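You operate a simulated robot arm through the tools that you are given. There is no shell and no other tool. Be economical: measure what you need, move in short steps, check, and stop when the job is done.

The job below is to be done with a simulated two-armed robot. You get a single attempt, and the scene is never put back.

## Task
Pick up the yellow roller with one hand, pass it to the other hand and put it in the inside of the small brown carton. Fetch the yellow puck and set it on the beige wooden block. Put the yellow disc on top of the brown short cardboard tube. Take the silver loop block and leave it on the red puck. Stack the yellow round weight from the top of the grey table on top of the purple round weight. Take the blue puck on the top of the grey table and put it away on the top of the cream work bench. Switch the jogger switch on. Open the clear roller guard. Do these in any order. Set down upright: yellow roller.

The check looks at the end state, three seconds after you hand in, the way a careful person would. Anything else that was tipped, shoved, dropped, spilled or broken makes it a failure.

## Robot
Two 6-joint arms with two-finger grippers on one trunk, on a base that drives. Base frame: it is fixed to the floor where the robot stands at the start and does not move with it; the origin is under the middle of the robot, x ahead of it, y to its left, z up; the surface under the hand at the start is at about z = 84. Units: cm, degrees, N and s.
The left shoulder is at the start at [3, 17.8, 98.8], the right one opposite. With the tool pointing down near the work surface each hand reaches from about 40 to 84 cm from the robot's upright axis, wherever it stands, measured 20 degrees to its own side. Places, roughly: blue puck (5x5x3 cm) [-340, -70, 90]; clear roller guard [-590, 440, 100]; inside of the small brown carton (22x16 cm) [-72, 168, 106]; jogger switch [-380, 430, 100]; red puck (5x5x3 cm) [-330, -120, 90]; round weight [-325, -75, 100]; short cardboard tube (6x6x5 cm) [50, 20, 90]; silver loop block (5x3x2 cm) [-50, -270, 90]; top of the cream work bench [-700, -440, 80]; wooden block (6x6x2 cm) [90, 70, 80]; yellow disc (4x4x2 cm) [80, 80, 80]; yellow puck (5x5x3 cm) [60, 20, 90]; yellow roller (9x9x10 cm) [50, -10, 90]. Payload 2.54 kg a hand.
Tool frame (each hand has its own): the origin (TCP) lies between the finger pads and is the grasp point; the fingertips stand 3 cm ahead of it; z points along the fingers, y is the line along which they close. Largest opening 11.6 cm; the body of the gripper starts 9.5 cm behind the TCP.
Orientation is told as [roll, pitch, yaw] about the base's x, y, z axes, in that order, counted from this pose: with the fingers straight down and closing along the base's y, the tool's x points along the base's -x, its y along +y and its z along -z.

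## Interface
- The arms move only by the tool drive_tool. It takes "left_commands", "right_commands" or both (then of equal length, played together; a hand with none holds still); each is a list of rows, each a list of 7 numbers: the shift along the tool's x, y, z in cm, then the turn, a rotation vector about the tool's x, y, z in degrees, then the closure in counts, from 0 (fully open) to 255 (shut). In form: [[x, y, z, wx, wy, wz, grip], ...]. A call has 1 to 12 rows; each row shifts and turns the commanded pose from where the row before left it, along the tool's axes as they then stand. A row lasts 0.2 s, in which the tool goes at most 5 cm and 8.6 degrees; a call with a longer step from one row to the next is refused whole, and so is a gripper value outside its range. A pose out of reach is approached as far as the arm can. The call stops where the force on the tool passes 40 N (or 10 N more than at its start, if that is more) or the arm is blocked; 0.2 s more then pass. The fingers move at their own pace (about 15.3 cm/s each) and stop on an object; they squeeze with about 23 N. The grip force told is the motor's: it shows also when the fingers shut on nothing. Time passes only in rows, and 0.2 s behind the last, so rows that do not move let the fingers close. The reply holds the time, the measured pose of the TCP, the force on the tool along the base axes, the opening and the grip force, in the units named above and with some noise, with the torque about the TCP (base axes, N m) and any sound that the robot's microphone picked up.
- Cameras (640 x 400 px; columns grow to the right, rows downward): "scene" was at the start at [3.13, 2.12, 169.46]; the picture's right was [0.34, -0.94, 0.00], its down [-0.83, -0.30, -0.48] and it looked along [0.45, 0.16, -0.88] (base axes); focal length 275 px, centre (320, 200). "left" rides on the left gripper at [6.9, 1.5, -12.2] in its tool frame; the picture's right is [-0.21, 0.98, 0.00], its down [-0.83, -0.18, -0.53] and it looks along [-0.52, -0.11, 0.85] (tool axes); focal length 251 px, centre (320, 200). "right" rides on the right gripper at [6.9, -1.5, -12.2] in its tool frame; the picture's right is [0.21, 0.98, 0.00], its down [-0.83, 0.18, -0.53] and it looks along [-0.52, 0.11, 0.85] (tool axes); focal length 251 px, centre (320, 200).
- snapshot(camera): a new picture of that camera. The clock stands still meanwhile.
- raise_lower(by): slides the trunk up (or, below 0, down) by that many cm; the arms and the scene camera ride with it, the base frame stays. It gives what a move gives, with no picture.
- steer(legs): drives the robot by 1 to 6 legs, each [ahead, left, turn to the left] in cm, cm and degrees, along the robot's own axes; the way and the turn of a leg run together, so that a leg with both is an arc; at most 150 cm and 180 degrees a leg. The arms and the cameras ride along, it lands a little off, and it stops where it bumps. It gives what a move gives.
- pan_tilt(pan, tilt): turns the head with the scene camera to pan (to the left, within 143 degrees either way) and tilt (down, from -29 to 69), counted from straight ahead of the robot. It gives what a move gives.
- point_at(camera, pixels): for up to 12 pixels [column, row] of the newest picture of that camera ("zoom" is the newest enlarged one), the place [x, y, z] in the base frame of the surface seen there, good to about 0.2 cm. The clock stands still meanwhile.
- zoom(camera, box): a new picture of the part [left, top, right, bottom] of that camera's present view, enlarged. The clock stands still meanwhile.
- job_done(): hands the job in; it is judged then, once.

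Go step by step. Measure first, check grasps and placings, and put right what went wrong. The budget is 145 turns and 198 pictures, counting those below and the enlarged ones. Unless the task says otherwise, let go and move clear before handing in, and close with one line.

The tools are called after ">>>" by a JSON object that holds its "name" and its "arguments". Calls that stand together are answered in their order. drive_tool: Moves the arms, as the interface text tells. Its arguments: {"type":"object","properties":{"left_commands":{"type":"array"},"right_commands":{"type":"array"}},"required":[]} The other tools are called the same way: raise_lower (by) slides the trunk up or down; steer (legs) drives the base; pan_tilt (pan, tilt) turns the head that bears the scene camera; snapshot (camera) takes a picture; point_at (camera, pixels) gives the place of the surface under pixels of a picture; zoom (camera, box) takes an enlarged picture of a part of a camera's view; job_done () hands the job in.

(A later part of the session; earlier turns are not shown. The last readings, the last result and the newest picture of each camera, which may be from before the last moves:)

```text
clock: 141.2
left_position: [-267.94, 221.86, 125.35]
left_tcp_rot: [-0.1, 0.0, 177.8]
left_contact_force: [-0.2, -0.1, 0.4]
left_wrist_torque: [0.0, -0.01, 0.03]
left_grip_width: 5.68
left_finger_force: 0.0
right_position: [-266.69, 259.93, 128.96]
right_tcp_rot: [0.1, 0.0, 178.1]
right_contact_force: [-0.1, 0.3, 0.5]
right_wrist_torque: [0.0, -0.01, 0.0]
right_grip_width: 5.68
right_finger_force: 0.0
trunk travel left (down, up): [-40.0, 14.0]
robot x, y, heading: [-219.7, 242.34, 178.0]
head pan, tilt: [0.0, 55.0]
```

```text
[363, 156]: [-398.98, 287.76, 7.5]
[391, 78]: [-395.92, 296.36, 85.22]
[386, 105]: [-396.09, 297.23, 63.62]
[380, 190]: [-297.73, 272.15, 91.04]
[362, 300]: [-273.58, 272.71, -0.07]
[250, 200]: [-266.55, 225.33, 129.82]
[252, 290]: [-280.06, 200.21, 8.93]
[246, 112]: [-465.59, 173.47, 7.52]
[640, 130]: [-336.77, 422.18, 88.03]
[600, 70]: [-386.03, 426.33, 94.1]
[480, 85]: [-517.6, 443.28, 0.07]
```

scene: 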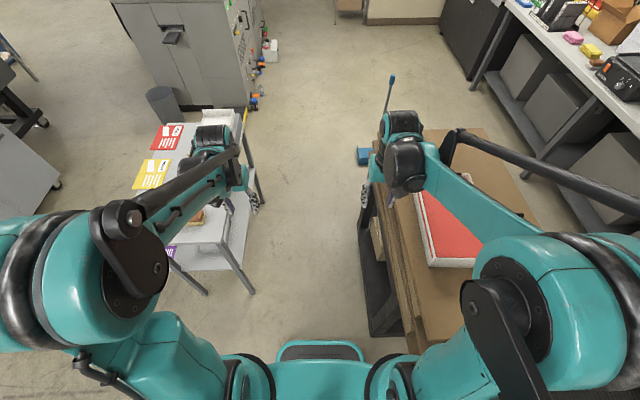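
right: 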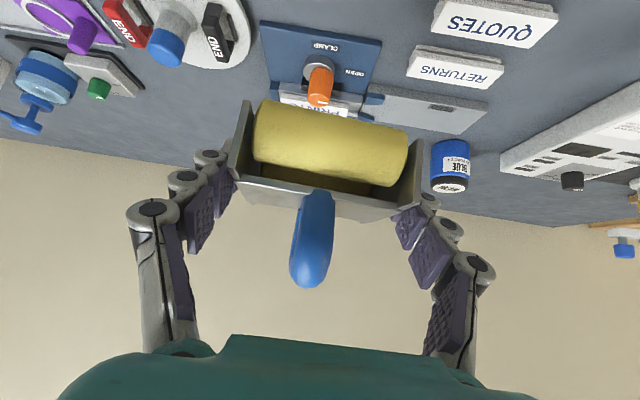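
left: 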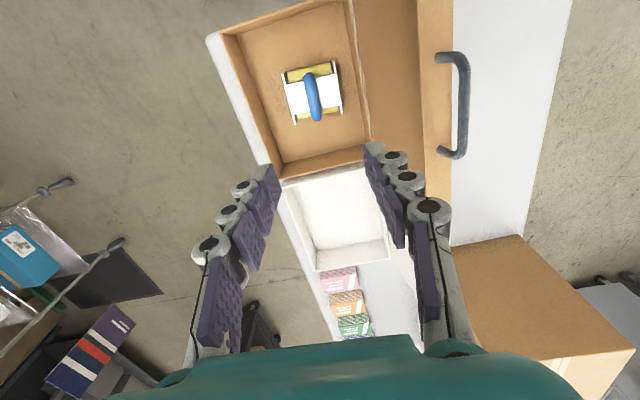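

Broom pole at (−396,297), so I'll pass west of it: drive to x≈−460, then turn to face the long table.

>>> {"name": "steer", "arguments": {"legs": [[0, 5, 2.5], [150, 0, 0], [88, 0, 0], [0, 0, -90]]}}

>>> {"name": "pan_tilt", "arguments": {"pan": 0, "tilt": 35}}

>>> {"name": "snapshot", "arguments": {"camera": "scene"}}

```text
clock: 157.2
left_position: [-480.76, 282.17, 125.33]
left_tcp_rot: [-0.1, -0.1, 90.0]
left_contact_force: [-0.4, -1.4, 0.3]
left_wrist_torque: [0.01, 0.0, 0.01]
left_grip_width: 5.69
left_finger_force: 0.1
right_position: [-442.72, 282.35, 129.07]
right_tcp_rot: [0.0, 0.0, 90.3]
right_contact_force: [-0.4, -0.2, -0.4]
right_wrist_torque: [0.0, 0.02, 0.0]
right_grip_width: 5.69
right_finger_force: 0.0
trunk travel left (down, up): [-40.0, 14.0]
robot x, y, heading: [-458.05, 234.67, 90.3]
head pan, tilt: [0.0, 55.0]
```

```text
clock: 158.1
left_position: [-480.72, 282.12, 125.37]
left_tcp_rot: [0.0, -0.1, 90.0]
left_contact_force: [0.4, -0.4, -0.1]
left_wrist_torque: [-0.01, -0.01, -0.01]
left_grip_width: 5.68
left_finger_force: 0.0
right_position: [-442.73, 282.43, 128.95]
right_tcp_rot: [0.1, 0.1, 90.3]
right_contact_force: [0.0, -0.6, 0.6]
right_wrist_torque: [-0.01, 0.02, 0.01]
right_grip_width: 5.67
right_finger_force: 0.1
trunk travel left (down, up): [-40.0, 14.0]
robot x, y, heading: [-458.36, 234.86, 90.3]
head pan, tilt: [0.0, 35.0]
```

```text
108 pictures are left
```

scene: 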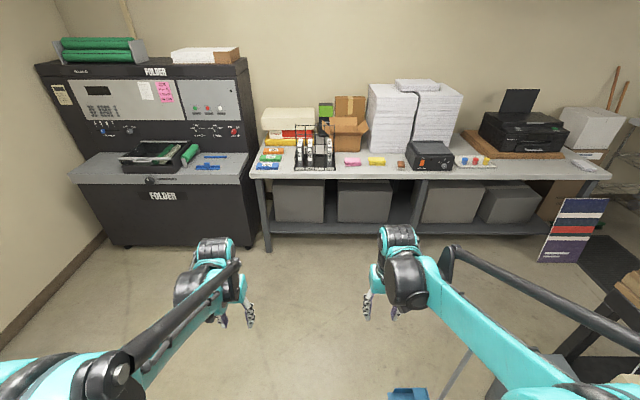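

>>> {"name": "zoom", "arguments": {"camera": "scene", "box": [390, 130, 490, 190]}}

>>> {"name": "point_at", "arguments": {"camera": "zoom", "pixels": [[200, 170], [320, 220], [150, 200], [260, 100]]}}

>>> {"name": "zoom", "arguments": {"camera": "scene", "box": [40, 60, 260, 200]}}

>>> {"name": "point_at", "arguments": {"camera": "zoom", "pixels": [[300, 270], [440, 265], [330, 290], [300, 225], [240, 250], [380, 290], [160, 330], [320, 320], [430, 240]]}}

```text
6.40 times, centred on (440, 160) of scene
```

zoom: 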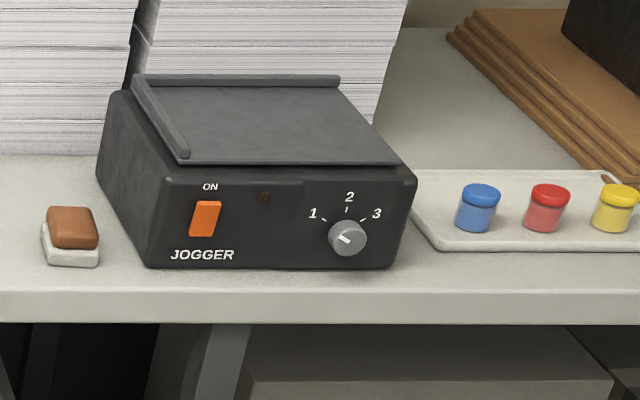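

```text
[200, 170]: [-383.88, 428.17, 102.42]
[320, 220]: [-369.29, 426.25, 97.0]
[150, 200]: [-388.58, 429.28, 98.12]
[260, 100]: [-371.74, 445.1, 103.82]
```

```text
2.86 times, centred on (150, 130) of scene
```

zoom: 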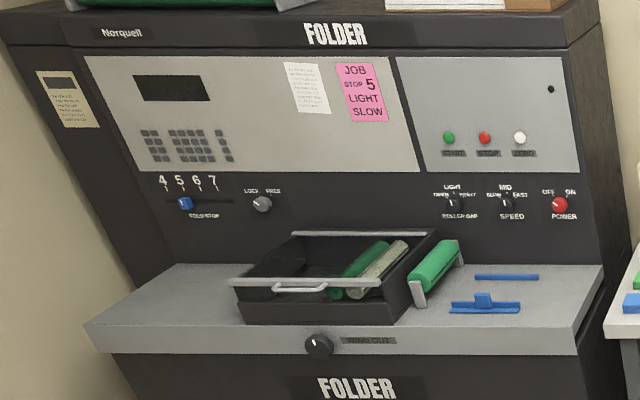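

```text
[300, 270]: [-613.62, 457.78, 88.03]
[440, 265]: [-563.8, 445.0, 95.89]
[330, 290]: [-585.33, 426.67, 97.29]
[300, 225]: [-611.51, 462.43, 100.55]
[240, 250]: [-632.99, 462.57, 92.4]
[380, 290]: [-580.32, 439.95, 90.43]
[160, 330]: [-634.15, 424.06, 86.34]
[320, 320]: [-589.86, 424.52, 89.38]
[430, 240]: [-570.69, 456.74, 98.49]
```

The jogger's orange rocker is on its front face, with ON at the top: press the upper half. Driving closer, right shoulder in line with it.

>>> {"name": "steer", "arguments": {"legs": [[118, 0, -0.3], [0, -59, 0]]}}

>>> {"name": "raise_lower", "arguments": {"by": -15}}

>>> {"name": "pan_tilt", "arguments": {"pan": -10, "tilt": 45}}

>>> {"name": "snapshot", "arguments": {"camera": "scene"}}

```text
clock: 167.1
left_position: [-423.08, 403.38, 125.41]
left_tcp_rot: [-0.1, 0.0, 90.4]
left_contact_force: [0.0, 0.9, 0.1]
left_wrist_torque: [0.01, 0.0, -0.02]
left_grip_width: 5.7
left_finger_force: 0.1
right_position: [-385.06, 403.94, 129.0]
right_tcp_rot: [0.0, 0.0, 90.7]
right_contact_force: [0.2, -0.6, 0.5]
right_wrist_torque: [0.04, -0.01, -0.02]
right_grip_width: 5.68
right_finger_force: 0.2
trunk travel left (down, up): [-40.0, 14.0]
robot x, y, heading: [-400.25, 356.11, 90.7]
head pan, tilt: [0.0, 35.0]
```

```text
clock: 168.9
left_position: [-423.03, 403.46, 110.31]
left_tcp_rot: [-0.1, 0.1, 90.5]
left_contact_force: [0.4, 0.1, 0.2]
left_wrist_torque: [-0.02, -0.03, 0.0]
left_grip_width: 5.69
left_finger_force: 0.0
right_position: [-385.0, 403.9, 113.99]
right_tcp_rot: [-0.1, 0.0, 90.7]
right_contact_force: [0.1, 0.1, 0.4]
right_wrist_torque: [-0.02, 0.01, 0.0]
right_grip_width: 5.65
right_finger_force: 0.1
trunk travel left (down, up): [-25.0, 29.0]
robot x, y, heading: [-400.12, 356.11, 90.8]
head pan, tilt: [0.0, 35.0]
```

```text
clock: 169.6
left_position: [-423.11, 403.38, 110.33]
left_tcp_rot: [0.0, 0.1, 90.3]
left_contact_force: [0.1, -0.1, 0.6]
left_wrist_torque: [-0.02, 0.01, -0.01]
left_grip_width: 5.68
left_finger_force: 0.0
right_position: [-385.02, 403.95, 114.05]
right_tcp_rot: [0.0, 0.0, 90.6]
right_contact_force: [0.3, -0.4, -0.5]
right_wrist_torque: [0.01, 0.02, 0.02]
right_grip_width: 5.65
right_finger_force: 0.2
trunk travel left (down, up): [-25.0, 29.0]
robot x, y, heading: [-400.18, 356.34, 90.7]
head pan, tilt: [-10.0, 45.0]
```

```text
105 pictures are left
```

scene: 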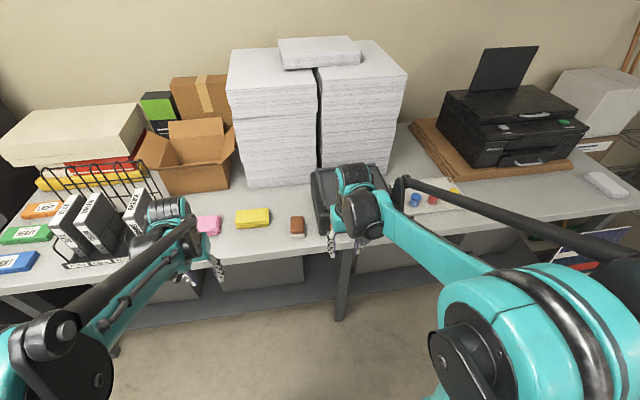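

Right hand blocks the view, so I'll tilt it −60° (fingers forward) closed, and use its camera to find the switch.

>>> {"name": "drive_tool", "arguments": {"right_commands": [[3, 0, 0, 0, -8, 0, 255], [0, 0, 0, 0, -8, 0, 255], [0, 0, 0, 0, -8, 0, 255], [0, 0, 0, 0, -8, 0, 255], [0, 0, 0, 0, -8, 0, 255], [0, 0, 0, 0, -8, 0, 255], [0, 0, 0, 0, -8, 0, 255], [0, 0, 0, 0, -4, 0, 255], [0, 0, 0, 0, 0, 0, 255]]}}

>>> {"name": "snapshot", "arguments": {"camera": "right"}}

>>> {"name": "snapshot", "arguments": {"camera": "scene"}}

```text
clock: 171.6
left_position: [-422.98, 403.39, 110.44]
left_tcp_rot: [0.0, 0.0, 90.4]
left_contact_force: [0.5, 0.8, 0.5]
left_wrist_torque: [0.0, 0.0, -0.02]
left_grip_width: 5.69
left_finger_force: 0.1
right_position: [-384.91, 400.84, 113.96]
right_tcp_rot: [0.0, -60.1, 90.7]
right_contact_force: [0.2, -0.2, -0.3]
right_wrist_torque: [0.05, -0.03, 0.01]
right_grip_width: 0.02
right_finger_force: 23.0
trunk travel left (down, up): [-25.0, 29.0]
robot x, y, heading: [-400.3, 356.5, 90.8]
head pan, tilt: [-10.0, 45.0]
```

```text
104 pictures are left
```

right: 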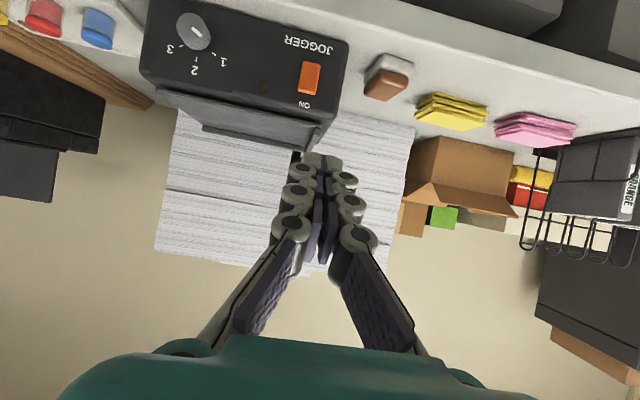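

```text
103 pictures are left
```

scene: 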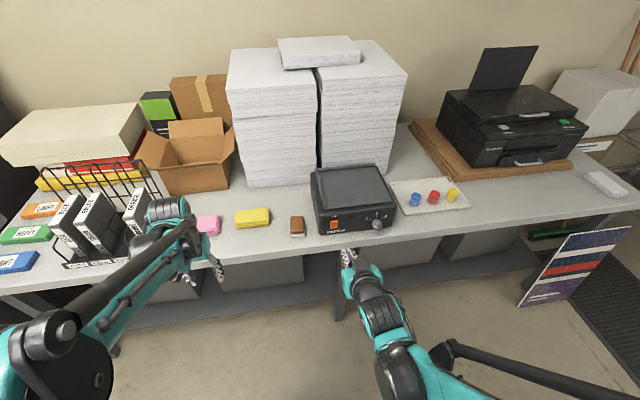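

The rocker shows at right-camera (309,78) with ON beneath it (i.e. up in the world). Measuring it.

>>> {"name": "zoom", "arguments": {"camera": "right", "box": [260, 30, 360, 130]}}

>>> {"name": "point_at", "arguments": {"camera": "right", "pixels": [[309, 65], [309, 78], [308, 90], [303, 104], [285, 80], [335, 85], [309, 70], [308, 84]]}}

>>> {"name": "point_at", "arguments": {"camera": "scene", "pixels": [[333, 225], [333, 221], [333, 228], [325, 226], [345, 220]]}}

```text
4.00 times, centred on (310, 80) of right
```

zoom: 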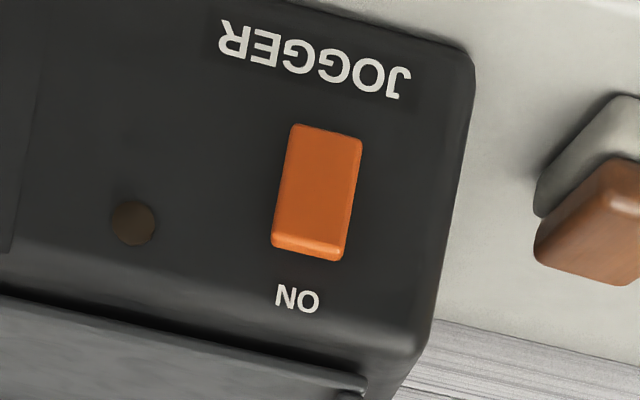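

```text
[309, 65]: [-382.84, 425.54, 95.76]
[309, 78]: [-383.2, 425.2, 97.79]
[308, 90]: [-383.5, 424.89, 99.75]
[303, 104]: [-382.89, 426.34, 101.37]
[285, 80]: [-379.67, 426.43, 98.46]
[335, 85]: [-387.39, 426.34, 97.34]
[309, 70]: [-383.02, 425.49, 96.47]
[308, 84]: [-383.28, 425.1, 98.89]
```

```text
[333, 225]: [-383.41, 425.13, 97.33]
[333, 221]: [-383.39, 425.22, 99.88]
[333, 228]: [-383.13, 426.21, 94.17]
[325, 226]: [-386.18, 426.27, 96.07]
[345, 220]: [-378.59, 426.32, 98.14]
```

The rocker's upper end stands proud at (−383.4,424.9,99.7). Moving the closed fingertips to just in front of it.

>>> {"name": "drive_tool", "arguments": {"right_commands": [[0.71, -0.32, 4.45, 0, 0, 0, 255], [0.71, -0.32, 4.45, 0, 0, 0, 255], [0.71, -0.32, 4.45, 0, 0, 0, 255], [0.71, -0.32, 4.45, 0, 0, 0, 255], [0.71, -0.32, 4.45, 0, 0, 0, 255], [0, 0, 0, 0, 0, 0, 255]]}}

>>> {"name": "snapshot", "arguments": {"camera": "right"}}

>>> {"name": "zoom", "arguments": {"camera": "scene", "box": [290, 160, 410, 260]}}

```text
clock: 173.0
left_position: [-423.05, 403.34, 110.47]
left_tcp_rot: [0.0, -0.1, 90.4]
left_contact_force: [0.5, -1.0, -0.1]
left_wrist_torque: [0.01, -0.01, 0.0]
left_grip_width: 5.68
left_finger_force: 0.1
right_position: [-383.72, 420.04, 103.81]
right_tcp_rot: [0.0, -59.8, 90.7]
right_contact_force: [0.6, -0.2, 0.4]
right_wrist_torque: [0.01, -0.01, 0.03]
right_grip_width: 0.03
right_finger_force: 23.1
right hand out of reach, approached as far as the arm can: row 2, 3, 4
trunk travel left (down, up): [-25.0, 29.0]
robot x, y, heading: [-400.11, 356.42, 90.8]
head pan, tilt: [-10.0, 45.0]
```

```text
101 pictures are left
```

right: 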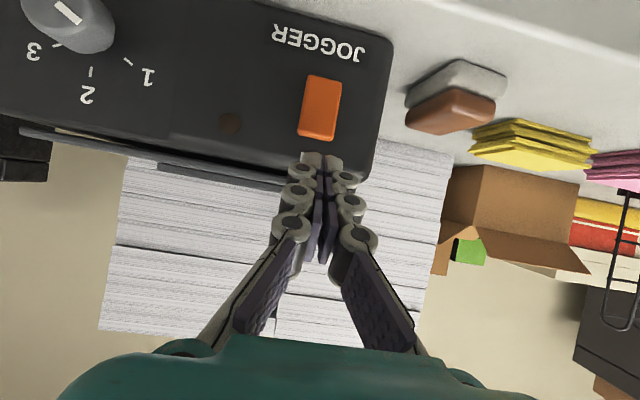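

```text
4.00 times, centred on (350, 210) of scene
```

zoom: 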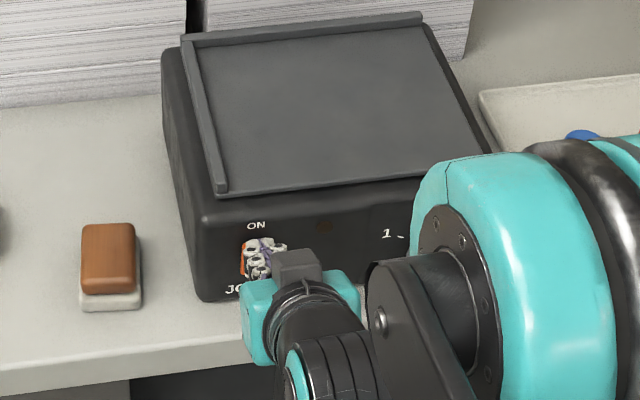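

Fingertips are 4 cm above the target. Going down 4 cm, then pressing forward in small steps.

>>> {"name": "drive_tool", "arguments": {"right_commands": [[1.73, -0.3, 1, 0, 0, 0, 255], [1.73, 0, 1, 0, 0, 0, 255], [0, 0, 0, 0, 0, 0, 255], [-0.4, 0, 0.69, 0, 0, 0, 255], [-0.4, 0, 0.69, 0, 0, 0, 255], [0, 0, 0, 0, 0, 0, 255]]}}

>>> {"name": "snapshot", "arguments": {"camera": "right"}}

```text
clock: 174.4
left_position: [-422.98, 403.28, 110.41]
left_tcp_rot: [-0.1, -0.1, 90.3]
left_contact_force: [-0.7, -0.4, -0.1]
left_wrist_torque: [0.02, -0.01, -0.02]
left_grip_width: 5.67
left_finger_force: 0.1
right_position: [-383.33, 423.48, 101.99]
right_tcp_rot: [0.0, -59.9, 90.6]
right_contact_force: [-0.8, -20.9, -7.9]
right_wrist_torque: [-0.34, 0.0, 0.02]
right_grip_width: 0.01
right_finger_force: 28.9
right hand out of reach, approached as far as the arm can: row 1, 2
trunk travel left (down, up): [-25.0, 29.0]
robot x, y, heading: [-400.24, 355.9, 90.8]
head pan, tilt: [-10.0, 45.0]
```

```text
99 pictures are left
```

right: 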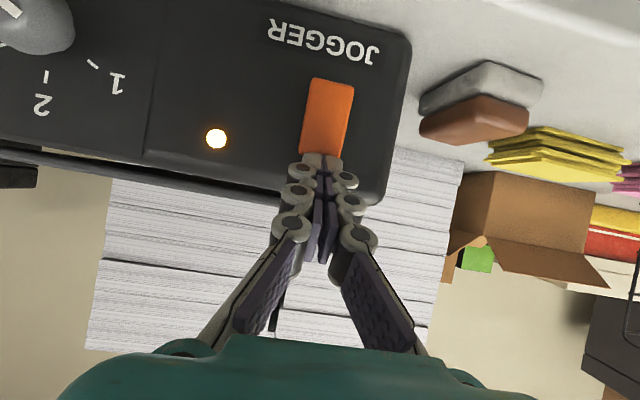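

The indicator lamp is lit (216,138): jogger is on. Backing off.

>>> {"name": "drive_tool", "arguments": {"right_commands": [[1, 0, -1.73, 0, 0, 0, 255], [2, 0, -3.5, 0, 0, 0, 255], [2, 0, -3.5, 0, 0, 0, 255], [2, 0, -3.5, 0, 0, 0, 255], [0, 0, -3, 0, 0, 0, 255]]}}

>>> {"name": "zoom", "arguments": {"camera": "scene", "box": [290, 160, 410, 260]}}

```text
clock: 175.6
left_position: [-423.03, 403.32, 110.42]
left_tcp_rot: [0.0, 0.0, 90.4]
left_contact_force: [-0.3, 0.2, -0.6]
left_wrist_torque: [0.04, -0.01, 0.03]
left_grip_width: 5.69
left_finger_force: 0.2
right_position: [-383.19, 410.49, 109.61]
right_tcp_rot: [0.0, -60.0, 90.7]
right_contact_force: [0.1, 0.8, -0.1]
right_wrist_torque: [0.01, 0.0, 0.0]
right_grip_width: 0.01
right_finger_force: 28.5
right hand out of reach, approached as far as the arm can: row 2, 3, 4
trunk travel left (down, up): [-25.0, 29.0]
robot x, y, heading: [-400.86, 356.22, 90.8]
head pan, tilt: [-10.0, 45.0]
```

```text
4.00 times, centred on (350, 210) of scene
```

zoom: 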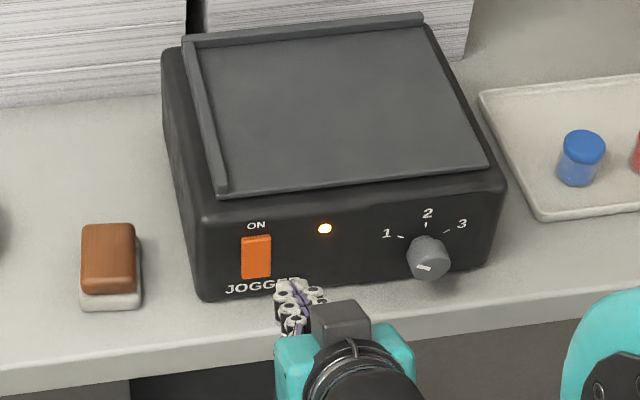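

Lamp on and rocker flipped; the jogger is done. Restoring the right hand to vertical, then driving left to the folder.

>>> {"name": "drive_tool", "arguments": {"right_commands": [[0, 0, 0, 0, 8, 0, 130], [0, 0, 0, 0, 8, 0, 130], [0, 0, 0, 0, 8, 0, 130], [0, 0, 0, 0, 8, 0, 130], [0, 0, 0, 0, 8, 0, 130], [0, 0, 0, 0, 8, 0, 130], [0, 0, 0, 0, 8, 0, 130], [4, 0, 0, 0, 4, 0, 130], [4, 0, 0, 0, 0, 0, 130]]}}

>>> {"name": "steer", "arguments": {"legs": [[-12, 0, -0.8], [0, 150, 0], [0, 38, 0]]}}

>>> {"name": "pan_tilt", "arguments": {"pan": 0, "tilt": 40}}

>>> {"name": "snapshot", "arguments": {"camera": "scene"}}

>>> {"name": "zoom", "arguments": {"camera": "scene", "box": [230, 90, 430, 240]}}

```text
clock: 177.6
left_position: [-423.14, 403.35, 110.43]
left_tcp_rot: [0.0, 0.0, 90.4]
left_contact_force: [0.5, 0.1, 0.2]
left_wrist_torque: [0.02, -0.03, -0.02]
left_grip_width: 5.7
left_finger_force: 0.1
right_position: [-383.19, 402.51, 109.23]
right_tcp_rot: [-0.1, 0.0, 90.7]
right_contact_force: [0.1, -0.1, 0.8]
right_wrist_torque: [0.01, -0.04, -0.02]
right_grip_width: 5.68
right_finger_force: 0.1
trunk travel left (down, up): [-25.0, 29.0]
robot x, y, heading: [-399.97, 355.99, 90.6]
head pan, tilt: [-10.0, 45.0]
```

```text
clock: 188.0
left_position: [-613.5, 390.63, 110.35]
left_tcp_rot: [-0.1, 0.1, 90.6]
left_contact_force: [-0.9, 0.5, 0.0]
left_wrist_torque: [0.03, 0.0, 0.01]
left_grip_width: 5.67
left_finger_force: 0.1
right_position: [-573.57, 389.91, 109.21]
right_tcp_rot: [-0.1, 0.0, 90.9]
right_contact_force: [-0.1, -0.5, 0.3]
right_wrist_torque: [-0.03, -0.04, 0.02]
right_grip_width: 5.68
right_finger_force: 0.1
trunk travel left (down, up): [-25.0, 29.0]
robot x, y, heading: [-589.91, 343.39, 91.1]
head pan, tilt: [-10.0, 45.0]
```

```text
clock: 188.7
left_position: [-613.38, 390.66, 110.41]
left_tcp_rot: [0.0, 0.1, 90.5]
left_contact_force: [0.3, -0.3, 0.5]
left_wrist_torque: [0.02, 0.0, 0.0]
left_grip_width: 5.69
left_finger_force: 0.0
right_position: [-573.39, 390.04, 109.18]
right_tcp_rot: [-0.1, 0.0, 90.9]
right_contact_force: [-0.3, -0.7, 0.3]
right_wrist_torque: [0.02, 0.01, 0.01]
right_grip_width: 5.69
right_finger_force: 0.1
trunk travel left (down, up): [-25.0, 29.0]
robot x, y, heading: [-590.19, 343.51, 90.9]
head pan, tilt: [0.0, 40.0]
```

```text
97 pictures are left
```

scene: 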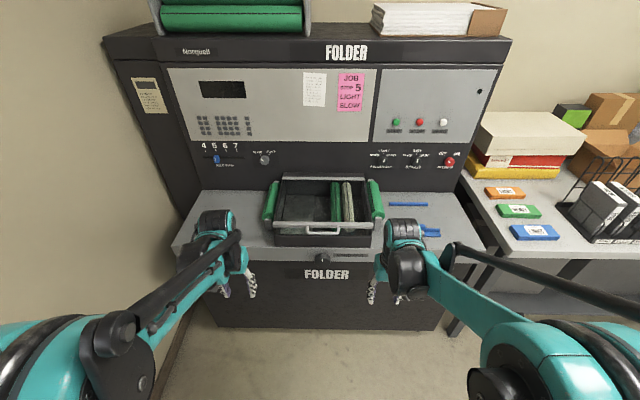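

```text
2.67 times, centred on (330, 165) of scene
```

zoom: 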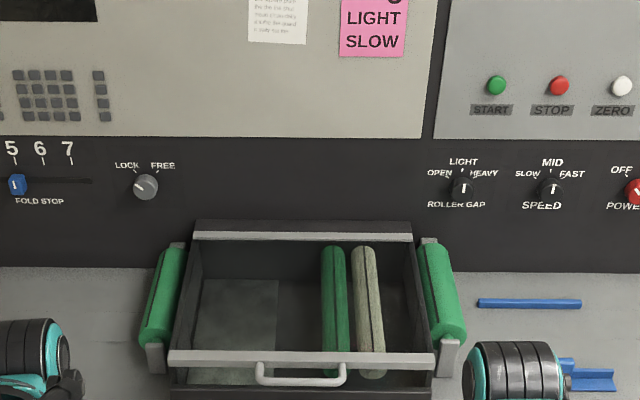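

The guard is a clear pane between a front bar with a handle (300,378 zoom) and a rear bar (hinge). Measuring them.

>>> {"name": "point_at", "arguments": {"camera": "zoom", "pixels": [[180, 358], [430, 358], [262, 372], [300, 382], [342, 376], [300, 237], [195, 237], [410, 237], [240, 300], [300, 300], [300, 395], [300, 225]]}}

>>> {"name": "zoom", "arguments": {"camera": "scene", "box": [270, 200, 370, 255]}}

>>> {"name": "snapshot", "arguments": {"camera": "right"}}

>>> {"name": "snapshot", "arguments": {"camera": "left"}}

```text
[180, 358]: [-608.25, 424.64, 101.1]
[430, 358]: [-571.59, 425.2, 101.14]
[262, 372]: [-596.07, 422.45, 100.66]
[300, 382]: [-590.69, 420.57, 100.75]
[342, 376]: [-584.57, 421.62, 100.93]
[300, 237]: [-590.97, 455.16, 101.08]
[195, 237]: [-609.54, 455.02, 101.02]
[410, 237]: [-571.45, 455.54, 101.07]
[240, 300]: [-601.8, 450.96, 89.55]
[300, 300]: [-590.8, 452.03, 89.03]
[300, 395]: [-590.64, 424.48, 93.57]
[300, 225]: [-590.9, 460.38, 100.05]
```

```text
6.40 times, centred on (320, 228) of scene
```

zoom: 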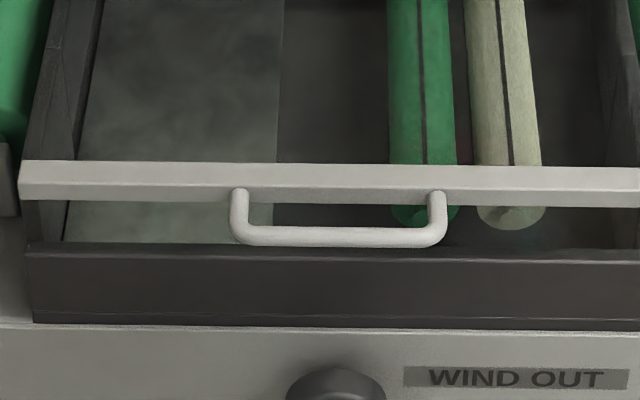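

```text
94 pictures are left
```

right: 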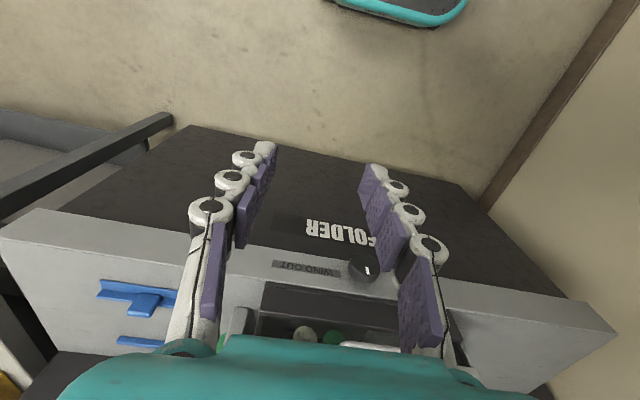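

```text
93 pictures are left
```

left: 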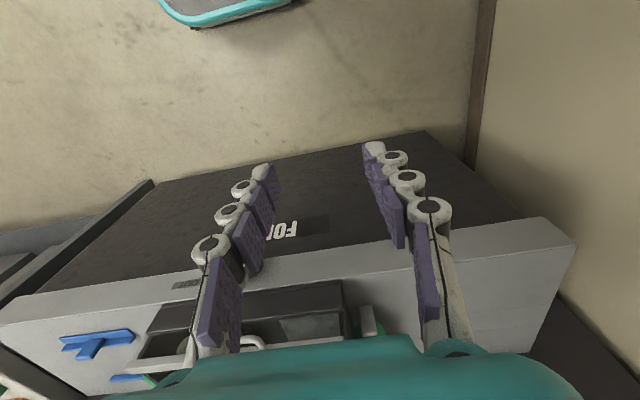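

Handle is a U at z 100.8 with its grip bar at y≈420.6, x −596…−585; hinge at the rear (y≈456). I'll lift it from below with the closed left fingers. First shift right 18 and raise the trunk.

>>> {"name": "steer", "arguments": {"legs": [[1, -18, -1]]}}

>>> {"name": "raise_lower", "arguments": {"by": 15}}

>>> {"name": "drive_tool", "arguments": {"left_commands": [[-4, 0, 0, 0, 0, 0, 255], [-4, 0, 0, 0, 0, 0, 255], [-4, 0, 0, 0, -6, 0, 255], [-4, 0, 0, 0, -8, 0, 255], [0, 0, 0, 0, -8, 0, 255], [0, 0, 0, 0, -8, 0, 255], [0, 0, 0, 0, -8, 0, 255], [0, 0, 0, 0, -8, 0, 255], [0, 0, 0, 0, -8, 0, 255], [0, 0, 0, 0, -8, 0, 255], [0, 0, 0, 0, -8, 0, 255]]}}

>>> {"name": "snapshot", "arguments": {"camera": "left"}}

>>> {"name": "snapshot", "arguments": {"camera": "scene"}}

```text
clock: 190.2
left_position: [-594.54, 392.28, 110.31]
left_tcp_rot: [0.0, 0.0, 89.2]
left_contact_force: [1.1, 0.2, 0.3]
left_wrist_torque: [0.0, 0.04, 0.01]
left_grip_width: 5.67
left_finger_force: 0.0
right_position: [-554.56, 390.9, 109.2]
right_tcp_rot: [-0.1, -0.1, 89.6]
right_contact_force: [0.3, -0.1, 0.3]
right_wrist_torque: [0.02, 0.04, 0.02]
right_grip_width: 5.67
right_finger_force: 0.1
trunk travel left (down, up): [-25.0, 29.0]
robot x, y, heading: [-572.64, 344.38, 89.5]
head pan, tilt: [0.0, 40.0]
```

```text
clock: 191.9
left_position: [-594.64, 392.33, 125.36]
left_tcp_rot: [0.0, 0.0, 89.3]
left_contact_force: [0.7, -0.3, 1.1]
left_wrist_torque: [-0.02, 0.01, 0.03]
left_grip_width: 5.69
left_finger_force: 0.1
right_position: [-554.72, 390.74, 124.17]
right_tcp_rot: [0.0, 0.0, 89.7]
right_contact_force: [-0.6, -0.5, 0.5]
right_wrist_torque: [0.01, 0.02, 0.01]
right_grip_width: 5.68
right_finger_force: 0.0
trunk travel left (down, up): [-40.0, 14.0]
robot x, y, heading: [-572.62, 344.77, 89.6]
head pan, tilt: [0.0, 40.0]
```

```text
clock: 194.3
left_position: [-594.46, 408.3, 125.79]
left_tcp_rot: [-0.1, -70.1, 89.4]
left_contact_force: [0.1, 0.3, -0.1]
left_wrist_torque: [0.03, -0.01, 0.0]
left_grip_width: 0.0
left_finger_force: 23.2
right_position: [-554.74, 390.8, 124.23]
right_tcp_rot: [0.1, 0.0, 89.6]
right_contact_force: [-0.3, -0.2, 0.1]
right_wrist_torque: [-0.04, 0.0, 0.0]
right_grip_width: 5.71
right_finger_force: 0.1
trunk travel left (down, up): [-40.0, 14.0]
robot x, y, heading: [-572.89, 344.75, 89.6]
head pan, tilt: [0.0, 40.0]
```

```text
92 pictures are left
```

left: 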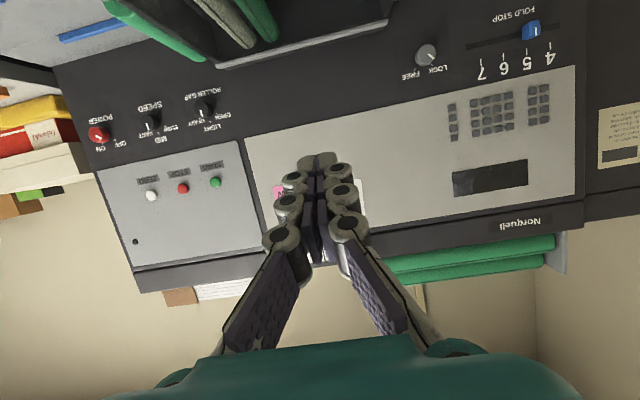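

```text
91 pictures are left
```

scene: 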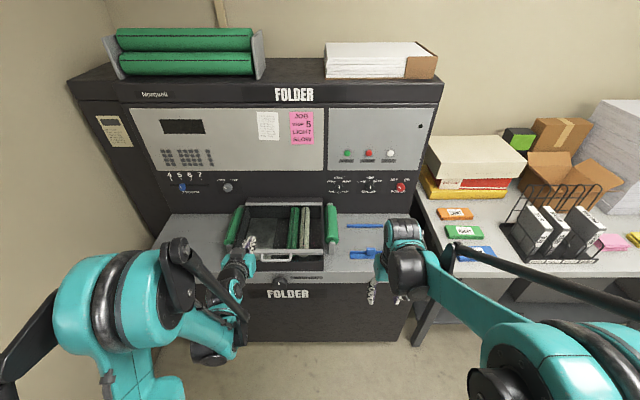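

Left hand is posed. Moving it down 27 cm to just below handle height, in front of the bar.

>>> {"name": "drive_tool", "arguments": {"left_commands": [[4.23, -0.67, 1.53, 0, 0, 0, 255], [4.23, -0.67, 1.53, 0, 0, 0, 255], [4.23, -0.67, 1.53, 0, 0, 0, 255], [4.23, -0.67, 1.53, 0, 0, 0, 255], [4.23, -0.67, 1.53, 0, 0, 0, 255], [4.23, -0.67, 1.53, 0, 0, 0, 255], [0, 0, 0, 0, 0, 0, 255]]}}

>>> {"name": "snapshot", "arguments": {"camera": "left"}}

>>> {"name": "zoom", "arguments": {"camera": "scene", "box": [210, 190, 370, 310]}}

```text
clock: 195.9
left_position: [-591.2, 420.43, 109.45]
left_tcp_rot: [-0.1, -69.9, 89.4]
left_contact_force: [0.1, -0.4, 0.2]
left_wrist_torque: [0.01, 0.0, 0.02]
left_grip_width: 0.0
left_finger_force: 23.5
left hand out of reach, approached as far as the arm can: row 1, 2, 3, 4, 5, 6
right_position: [-554.86, 390.68, 124.25]
right_tcp_rot: [-0.1, -0.1, 89.6]
right_contact_force: [0.5, -0.3, -0.5]
right_wrist_torque: [0.03, 0.01, 0.01]
right_grip_width: 5.67
right_finger_force: 0.1
trunk travel left (down, up): [-40.0, 14.0]
robot x, y, heading: [-572.51, 344.76, 89.7]
head pan, tilt: [0.0, 40.0]
```

```text
90 pictures are left
```

left: 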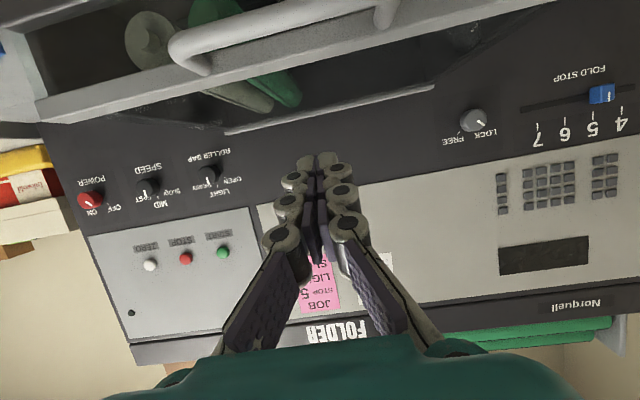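

```text
3.33 times, centred on (290, 250) of scene
```

zoom: 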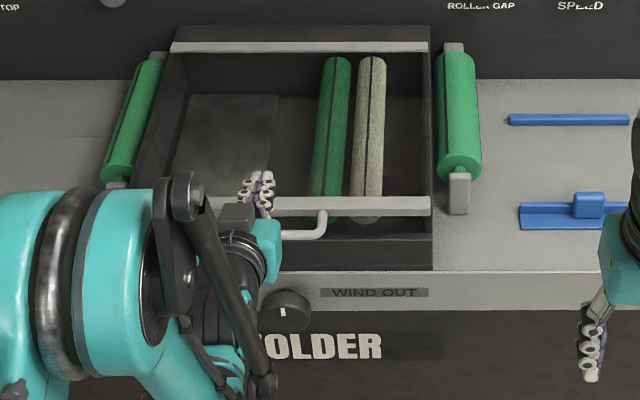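

The arm couldn't reach that low with the trunk raised and slid forward above the guard. I'll return it up and back, then lower it using the trunk.

>>> {"name": "drive_tool", "arguments": {"left_commands": [[-2.25, 0, -3.39, 0, 0, 0, 255], [-2.25, 0, -3.39, 0, 0, 0, 255], [-2.25, 0, -3.39, 0, 0, 0, 255], [-2.25, 0, -3.39, 0, 0, 0, 255], [-2.25, 0, -3.39, 0, 0, 0, 255], [0, 0, 0, 0, 0, 0, 255]]}}

```text
clock: 197.3
left_position: [-591.32, 409.07, 126.02]
left_tcp_rot: [0.0, -69.9, 89.3]
left_contact_force: [-1.3, 0.2, -0.7]
left_wrist_torque: [0.0, 0.02, -0.02]
left_grip_width: 0.01
left_finger_force: 22.6
left hand out of reach, approached as far as the arm can: row 1
right_position: [-554.81, 390.94, 124.19]
right_tcp_rot: [0.0, 0.0, 89.6]
right_contact_force: [0.6, 0.4, -0.1]
right_wrist_torque: [0.0, 0.01, -0.01]
right_grip_width: 5.71
right_finger_force: 0.0
trunk travel left (down, up): [-40.0, 14.0]
robot x, y, heading: [-572.64, 344.62, 89.4]
head pan, tilt: [0.0, 40.0]
```

Now lowering the trunk 27 cm brings the fingers to z≈98.8, in front of the handle.

>>> {"name": "raise_lower", "arguments": {"by": -27.2}}

>>> {"name": "snapshot", "arguments": {"camera": "left"}}

>>> {"name": "zoom", "arguments": {"camera": "scene", "box": [210, 160, 370, 280]}}

```text
clock: 200.1
left_position: [-591.31, 408.9, 98.94]
left_tcp_rot: [0.0, -70.1, 89.5]
left_contact_force: [-0.1, -0.4, 0.6]
left_wrist_torque: [-0.01, -0.03, 0.0]
left_grip_width: 0.0
left_finger_force: 23.0
right_position: [-554.84, 390.77, 97.02]
right_tcp_rot: [0.0, 0.0, 89.6]
right_contact_force: [0.8, 0.7, 0.1]
right_wrist_torque: [0.01, 0.04, 0.03]
right_grip_width: 5.65
right_finger_force: 0.1
trunk travel left (down, up): [-12.8, 41.2]
robot x, y, heading: [-572.58, 344.41, 89.9]
head pan, tilt: [0.0, 40.0]
```

```text
88 pictures are left
```

left: 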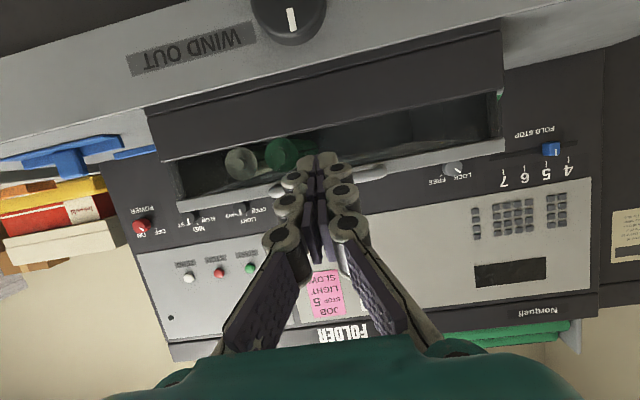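

```text
3.33 times, centred on (290, 220) of scene
```

zoom: 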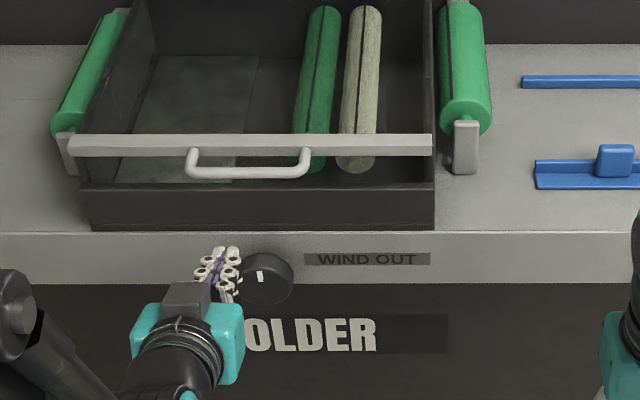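

Clear view: bar ahead of fingertips. I'll lower 1.2 cm more via the trunk for clearance, then slide forward under the bar.

>>> {"name": "raise_lower", "arguments": {"by": -1.3}}

>>> {"name": "drive_tool", "arguments": {"left_commands": [[-1.2, 0, 3.32, 0, 0, 0, 255], [-1.2, 0, 3.32, 0, 0, 0, 255], [-1.2, 0, 3.32, 0, 0, 0, 255], [0, 0, 0, 0, 0, 0, 255]]}}

>>> {"name": "snapshot", "arguments": {"camera": "left"}}

>>> {"name": "zoom", "arguments": {"camera": "scene", "box": [230, 170, 350, 260]}}

```text
clock: 200.7
left_position: [-591.27, 408.93, 97.66]
left_tcp_rot: [0.0, -69.9, 89.4]
left_contact_force: [0.8, -0.4, 0.2]
left_wrist_torque: [0.03, 0.0, 0.04]
left_grip_width: 0.0
left_finger_force: 23.7
right_position: [-554.77, 390.63, 95.69]
right_tcp_rot: [0.0, -0.1, 89.6]
right_contact_force: [-0.1, 0.0, -0.1]
right_wrist_torque: [0.0, 0.04, 0.02]
right_grip_width: 5.65
right_finger_force: 0.0
trunk travel left (down, up): [-11.5, 42.5]
robot x, y, heading: [-572.81, 344.51, 89.8]
head pan, tilt: [0.0, 40.0]
```

```text
clock: 201.7
left_position: [-591.01, 419.44, 97.56]
left_tcp_rot: [-0.1, -70.0, 89.4]
left_contact_force: [0.5, 0.6, 0.4]
left_wrist_torque: [0.0, 0.0, 0.04]
left_grip_width: 0.0
left_finger_force: 22.6
right_position: [-554.7, 390.63, 95.73]
right_tcp_rot: [0.0, 0.0, 89.6]
right_contact_force: [-0.6, -1.0, 0.5]
right_wrist_torque: [0.01, -0.01, 0.02]
right_grip_width: 5.71
right_finger_force: 0.2
trunk travel left (down, up): [-11.5, 42.5]
robot x, y, heading: [-572.4, 344.58, 89.8]
head pan, tilt: [0.0, 40.0]
```

```text
86 pictures are left
```

left: 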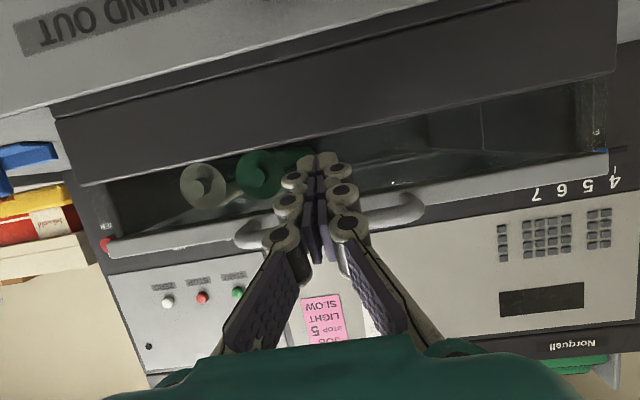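

```text
4.44 times, centred on (290, 215) of scene
```

zoom: 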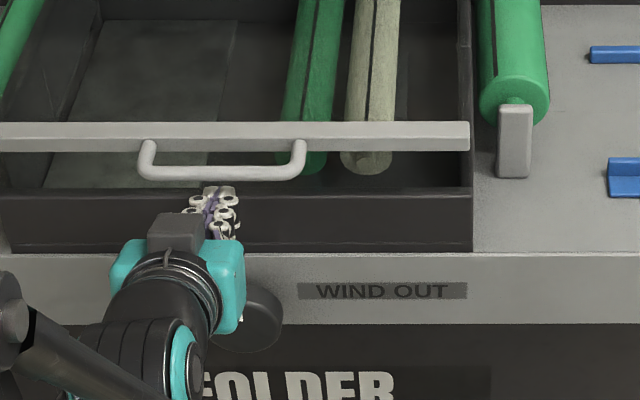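

Fingers are just under the handle bar. Nudging 0.8 cm forward and lifting 5 cm to see if the guard follows.

>>> {"name": "drive_tool", "arguments": {"left_commands": [[-0.27, 0, 0.75, 0, 0, 0, 255], [-1.41, 0, -0.51, 0, 0, 0, 255], [-1.41, 0, -0.51, 0, 0, 0, 255], [-1.0, 0, -0.2, 0, 0, 0, 255], [-1.0, 0, -0.2, 0, 0, 0, 255], [-1.0, 0, -0.2, 0, 0, 0, 255], [0, 0, 0, 0, 0, 0, 255]]}}

>>> {"name": "zoom", "arguments": {"camera": "scene", "box": [230, 140, 370, 260]}}

```text
clock: 203.3
left_position: [-591.16, 420.86, 103.66]
left_tcp_rot: [0.0, -70.0, 89.3]
left_contact_force: [0.5, -0.9, -3.6]
left_wrist_torque: [0.01, 0.04, -0.01]
left_grip_width: 0.6
left_finger_force: 28.2
right_position: [-554.82, 390.85, 95.71]
right_tcp_rot: [0.0, 0.0, 89.6]
right_contact_force: [-1.1, 0.3, -0.3]
right_wrist_torque: [0.0, 0.02, 0.02]
right_grip_width: 5.69
right_finger_force: 0.1
trunk travel left (down, up): [-11.5, 42.5]
robot x, y, heading: [-572.62, 344.55, 89.7]
head pan, tilt: [0.0, 40.0]
```

```text
3.33 times, centred on (300, 200) of scene
```

zoom: 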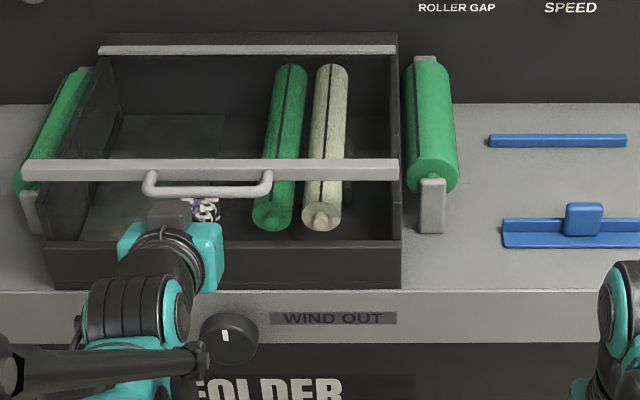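

The guard rises freely (only ~4 N). I'll continue along the arc using trunk for height, base for forward, and tilting the hand with it.

>>> {"name": "raise_lower", "arguments": {"by": 7}}

>>> {"name": "steer", "arguments": {"legs": [[1.5, 0, 0]]}}

>>> {"name": "drive_tool", "arguments": {"left_commands": [[0, 0, 0, 0, 5, 0, 255], [0, 0, 0, 0, 0, 0, 255]]}}

>>> {"name": "raise_lower", "arguments": {"by": 6.5}}

>>> {"name": "zoom", "arguments": {"camera": "scene", "box": [200, 120, 400, 280]}}

```text
clock: 204.4
left_position: [-591.23, 420.78, 110.67]
left_tcp_rot: [-0.1, -70.0, 89.4]
left_contact_force: [1.0, -1.2, -1.4]
left_wrist_torque: [0.0, 0.0, 0.0]
left_grip_width: 0.01
left_finger_force: 28.7
right_position: [-554.93, 390.85, 102.66]
right_tcp_rot: [-0.1, -0.1, 89.6]
right_contact_force: [0.8, 0.1, -0.1]
right_wrist_torque: [-0.02, 0.01, -0.01]
right_grip_width: 5.67
right_finger_force: 0.0
trunk travel left (down, up): [-18.5, 35.5]
robot x, y, heading: [-572.98, 344.75, 89.8]
head pan, tilt: [0.0, 40.0]
```

```text
clock: 205.2
left_position: [-591.14, 422.33, 110.55]
left_tcp_rot: [-0.1, -70.0, 89.4]
left_contact_force: [0.1, -2.3, -3.6]
left_wrist_torque: [-0.01, 0.0, -0.01]
left_grip_width: 0.6
left_finger_force: 28.3
right_position: [-554.82, 392.21, 102.65]
right_tcp_rot: [0.0, 0.0, 89.6]
right_contact_force: [-0.4, 0.1, 0.3]
right_wrist_torque: [0.0, -0.02, -0.02]
right_grip_width: 5.71
right_finger_force: 0.1
trunk travel left (down, up): [-18.5, 35.5]
robot x, y, heading: [-572.45, 346.05, 89.6]
head pan, tilt: [0.0, 40.0]
```

```text
clock: 205.8
left_position: [-591.24, 422.19, 110.57]
left_tcp_rot: [0.1, -64.9, 89.2]
left_contact_force: [0.6, -1.1, -1.4]
left_wrist_torque: [0.0, -0.02, -0.04]
left_grip_width: 0.62
left_finger_force: 28.8
right_position: [-554.78, 392.25, 102.63]
right_tcp_rot: [0.0, 0.0, 89.6]
right_contact_force: [-0.2, 0.0, 0.4]
right_wrist_torque: [0.0, 0.0, 0.0]
right_grip_width: 5.68
right_finger_force: 0.0
trunk travel left (down, up): [-18.5, 35.5]
robot x, y, heading: [-572.47, 346.07, 89.5]
head pan, tilt: [0.0, 40.0]
```

```text
clock: 206.8
left_position: [-591.12, 422.29, 117.09]
left_tcp_rot: [0.1, -64.9, 89.4]
left_contact_force: [-0.1, -1.6, -1.2]
left_wrist_torque: [0.01, 0.01, 0.03]
left_grip_width: 0.0
left_finger_force: 28.5
right_position: [-554.8, 392.04, 109.08]
right_tcp_rot: [0.0, 0.0, 89.6]
right_contact_force: [0.4, 0.3, 0.2]
right_wrist_torque: [0.01, 0.02, 0.0]
right_grip_width: 5.69
right_finger_force: 0.1
trunk travel left (down, up): [-25.0, 29.0]
robot x, y, heading: [-572.34, 345.99, 89.5]
head pan, tilt: [0.0, 40.0]
```

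```text
2.50 times, centred on (300, 200) of scene
```

zoom: 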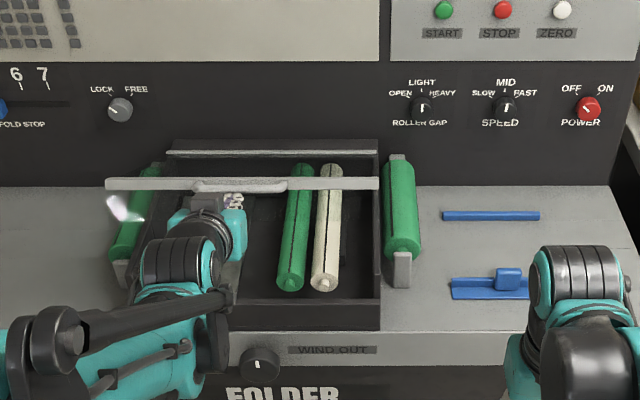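

Guard follows well at ~30°. Continuing the arc.

>>> {"name": "steer", "arguments": {"legs": [[2, 0, 0]]}}

>>> {"name": "raise_lower", "arguments": {"by": 4}}

>>> {"name": "steer", "arguments": {"legs": [[3, 0, 0]]}}

>>> {"name": "drive_tool", "arguments": {"left_commands": [[0, 0, 0, 0, 7, 0, 255], [0, 0, 0, 0, 6, 0, 255], [0, 0, 0, 0, 0, 0, 255]]}}

>>> {"name": "raise_lower", "arguments": {"by": 4.5}}

>>> {"name": "zoom", "arguments": {"camera": "scene", "box": [200, 120, 400, 280]}}

```text
clock: 207.6
left_position: [-591.09, 424.03, 117.17]
left_tcp_rot: [0.0, -64.9, 89.3]
left_contact_force: [-0.4, -0.6, -1.0]
left_wrist_torque: [0.09, 0.02, 0.02]
left_grip_width: 0.63
left_finger_force: 28.5
right_position: [-554.84, 394.1, 109.19]
right_tcp_rot: [0.0, 0.0, 89.5]
right_contact_force: [0.6, 0.2, -1.5]
right_wrist_torque: [-0.01, 0.02, -0.01]
right_grip_width: 5.68
right_finger_force: 0.1
trunk travel left (down, up): [-25.0, 29.0]
robot x, y, heading: [-572.51, 347.85, 89.5]
head pan, tilt: [0.0, 40.0]
```

```text
clock: 208.4
left_position: [-591.16, 424.11, 121.05]
left_tcp_rot: [0.0, -65.1, 89.3]
left_contact_force: [-0.4, -1.8, -0.9]
left_wrist_torque: [-0.02, -0.01, 0.02]
left_grip_width: 0.01
left_finger_force: 28.7
right_position: [-554.77, 394.15, 113.22]
right_tcp_rot: [0.0, 0.0, 89.6]
right_contact_force: [-1.2, -0.4, 0.3]
right_wrist_torque: [0.02, 0.06, 0.0]
right_grip_width: 5.7
right_finger_force: 0.1
trunk travel left (down, up): [-29.0, 25.0]
robot x, y, heading: [-572.57, 347.93, 89.8]
head pan, tilt: [0.0, 40.0]
```

```text
clock: 209.2
left_position: [-591.31, 427.24, 121.11]
left_tcp_rot: [-0.1, -64.9, 89.3]
left_contact_force: [0.1, -0.2, -2.7]
left_wrist_torque: [0.1, -0.02, 0.02]
left_grip_width: 0.0
left_finger_force: 28.6
right_position: [-554.71, 397.05, 113.23]
right_tcp_rot: [0.1, 0.0, 89.6]
right_contact_force: [0.6, 1.0, -0.1]
right_wrist_torque: [0.03, 0.01, 0.0]
right_grip_width: 5.7
right_finger_force: 0.1
trunk travel left (down, up): [-29.0, 25.0]
robot x, y, heading: [-572.58, 350.87, 89.5]
head pan, tilt: [0.0, 40.0]
```

```text
clock: 210.1
left_position: [-591.1, 426.91, 121.18]
left_tcp_rot: [0.0, -51.9, 89.3]
left_contact_force: [-0.6, -1.4, -4.3]
left_wrist_torque: [-0.05, -0.01, 0.0]
left_grip_width: 0.01
left_finger_force: 28.4
right_position: [-554.75, 397.17, 113.11]
right_tcp_rot: [0.0, 0.0, 89.6]
right_contact_force: [-0.3, -0.4, -0.6]
right_wrist_torque: [0.03, -0.02, -0.04]
right_grip_width: 5.67
right_finger_force: 0.0
trunk travel left (down, up): [-29.0, 25.0]
robot x, y, heading: [-572.6, 350.97, 89.8]
head pan, tilt: [0.0, 40.0]
```

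```text
clock: 210.9
left_position: [-591.06, 427.11, 125.53]
left_tcp_rot: [0.0, -52.0, 89.3]
left_contact_force: [-0.5, -2.5, -1.9]
left_wrist_torque: [-0.04, 0.0, 0.0]
left_grip_width: 0.62
left_finger_force: 28.7
right_position: [-554.75, 397.02, 117.76]
right_tcp_rot: [0.0, 0.0, 89.6]
right_contact_force: [0.6, -0.5, -0.5]
right_wrist_torque: [0.0, 0.02, -0.01]
right_grip_width: 5.7
right_finger_force: 0.0
trunk travel left (down, up): [-33.5, 20.5]
robot x, y, heading: [-572.57, 350.75, 89.3]
head pan, tilt: [0.0, 40.0]
```

```text
2.50 times, centred on (300, 200) of scene
```

zoom: 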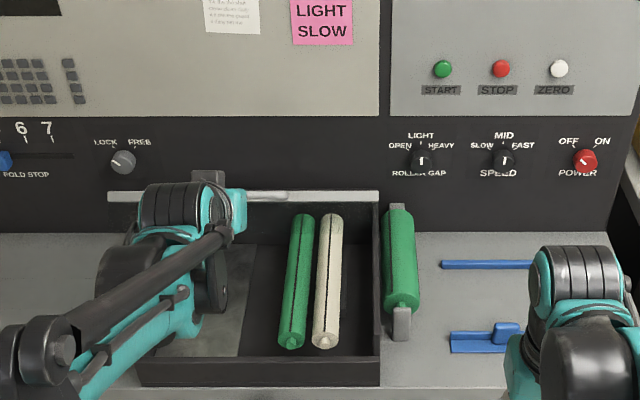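

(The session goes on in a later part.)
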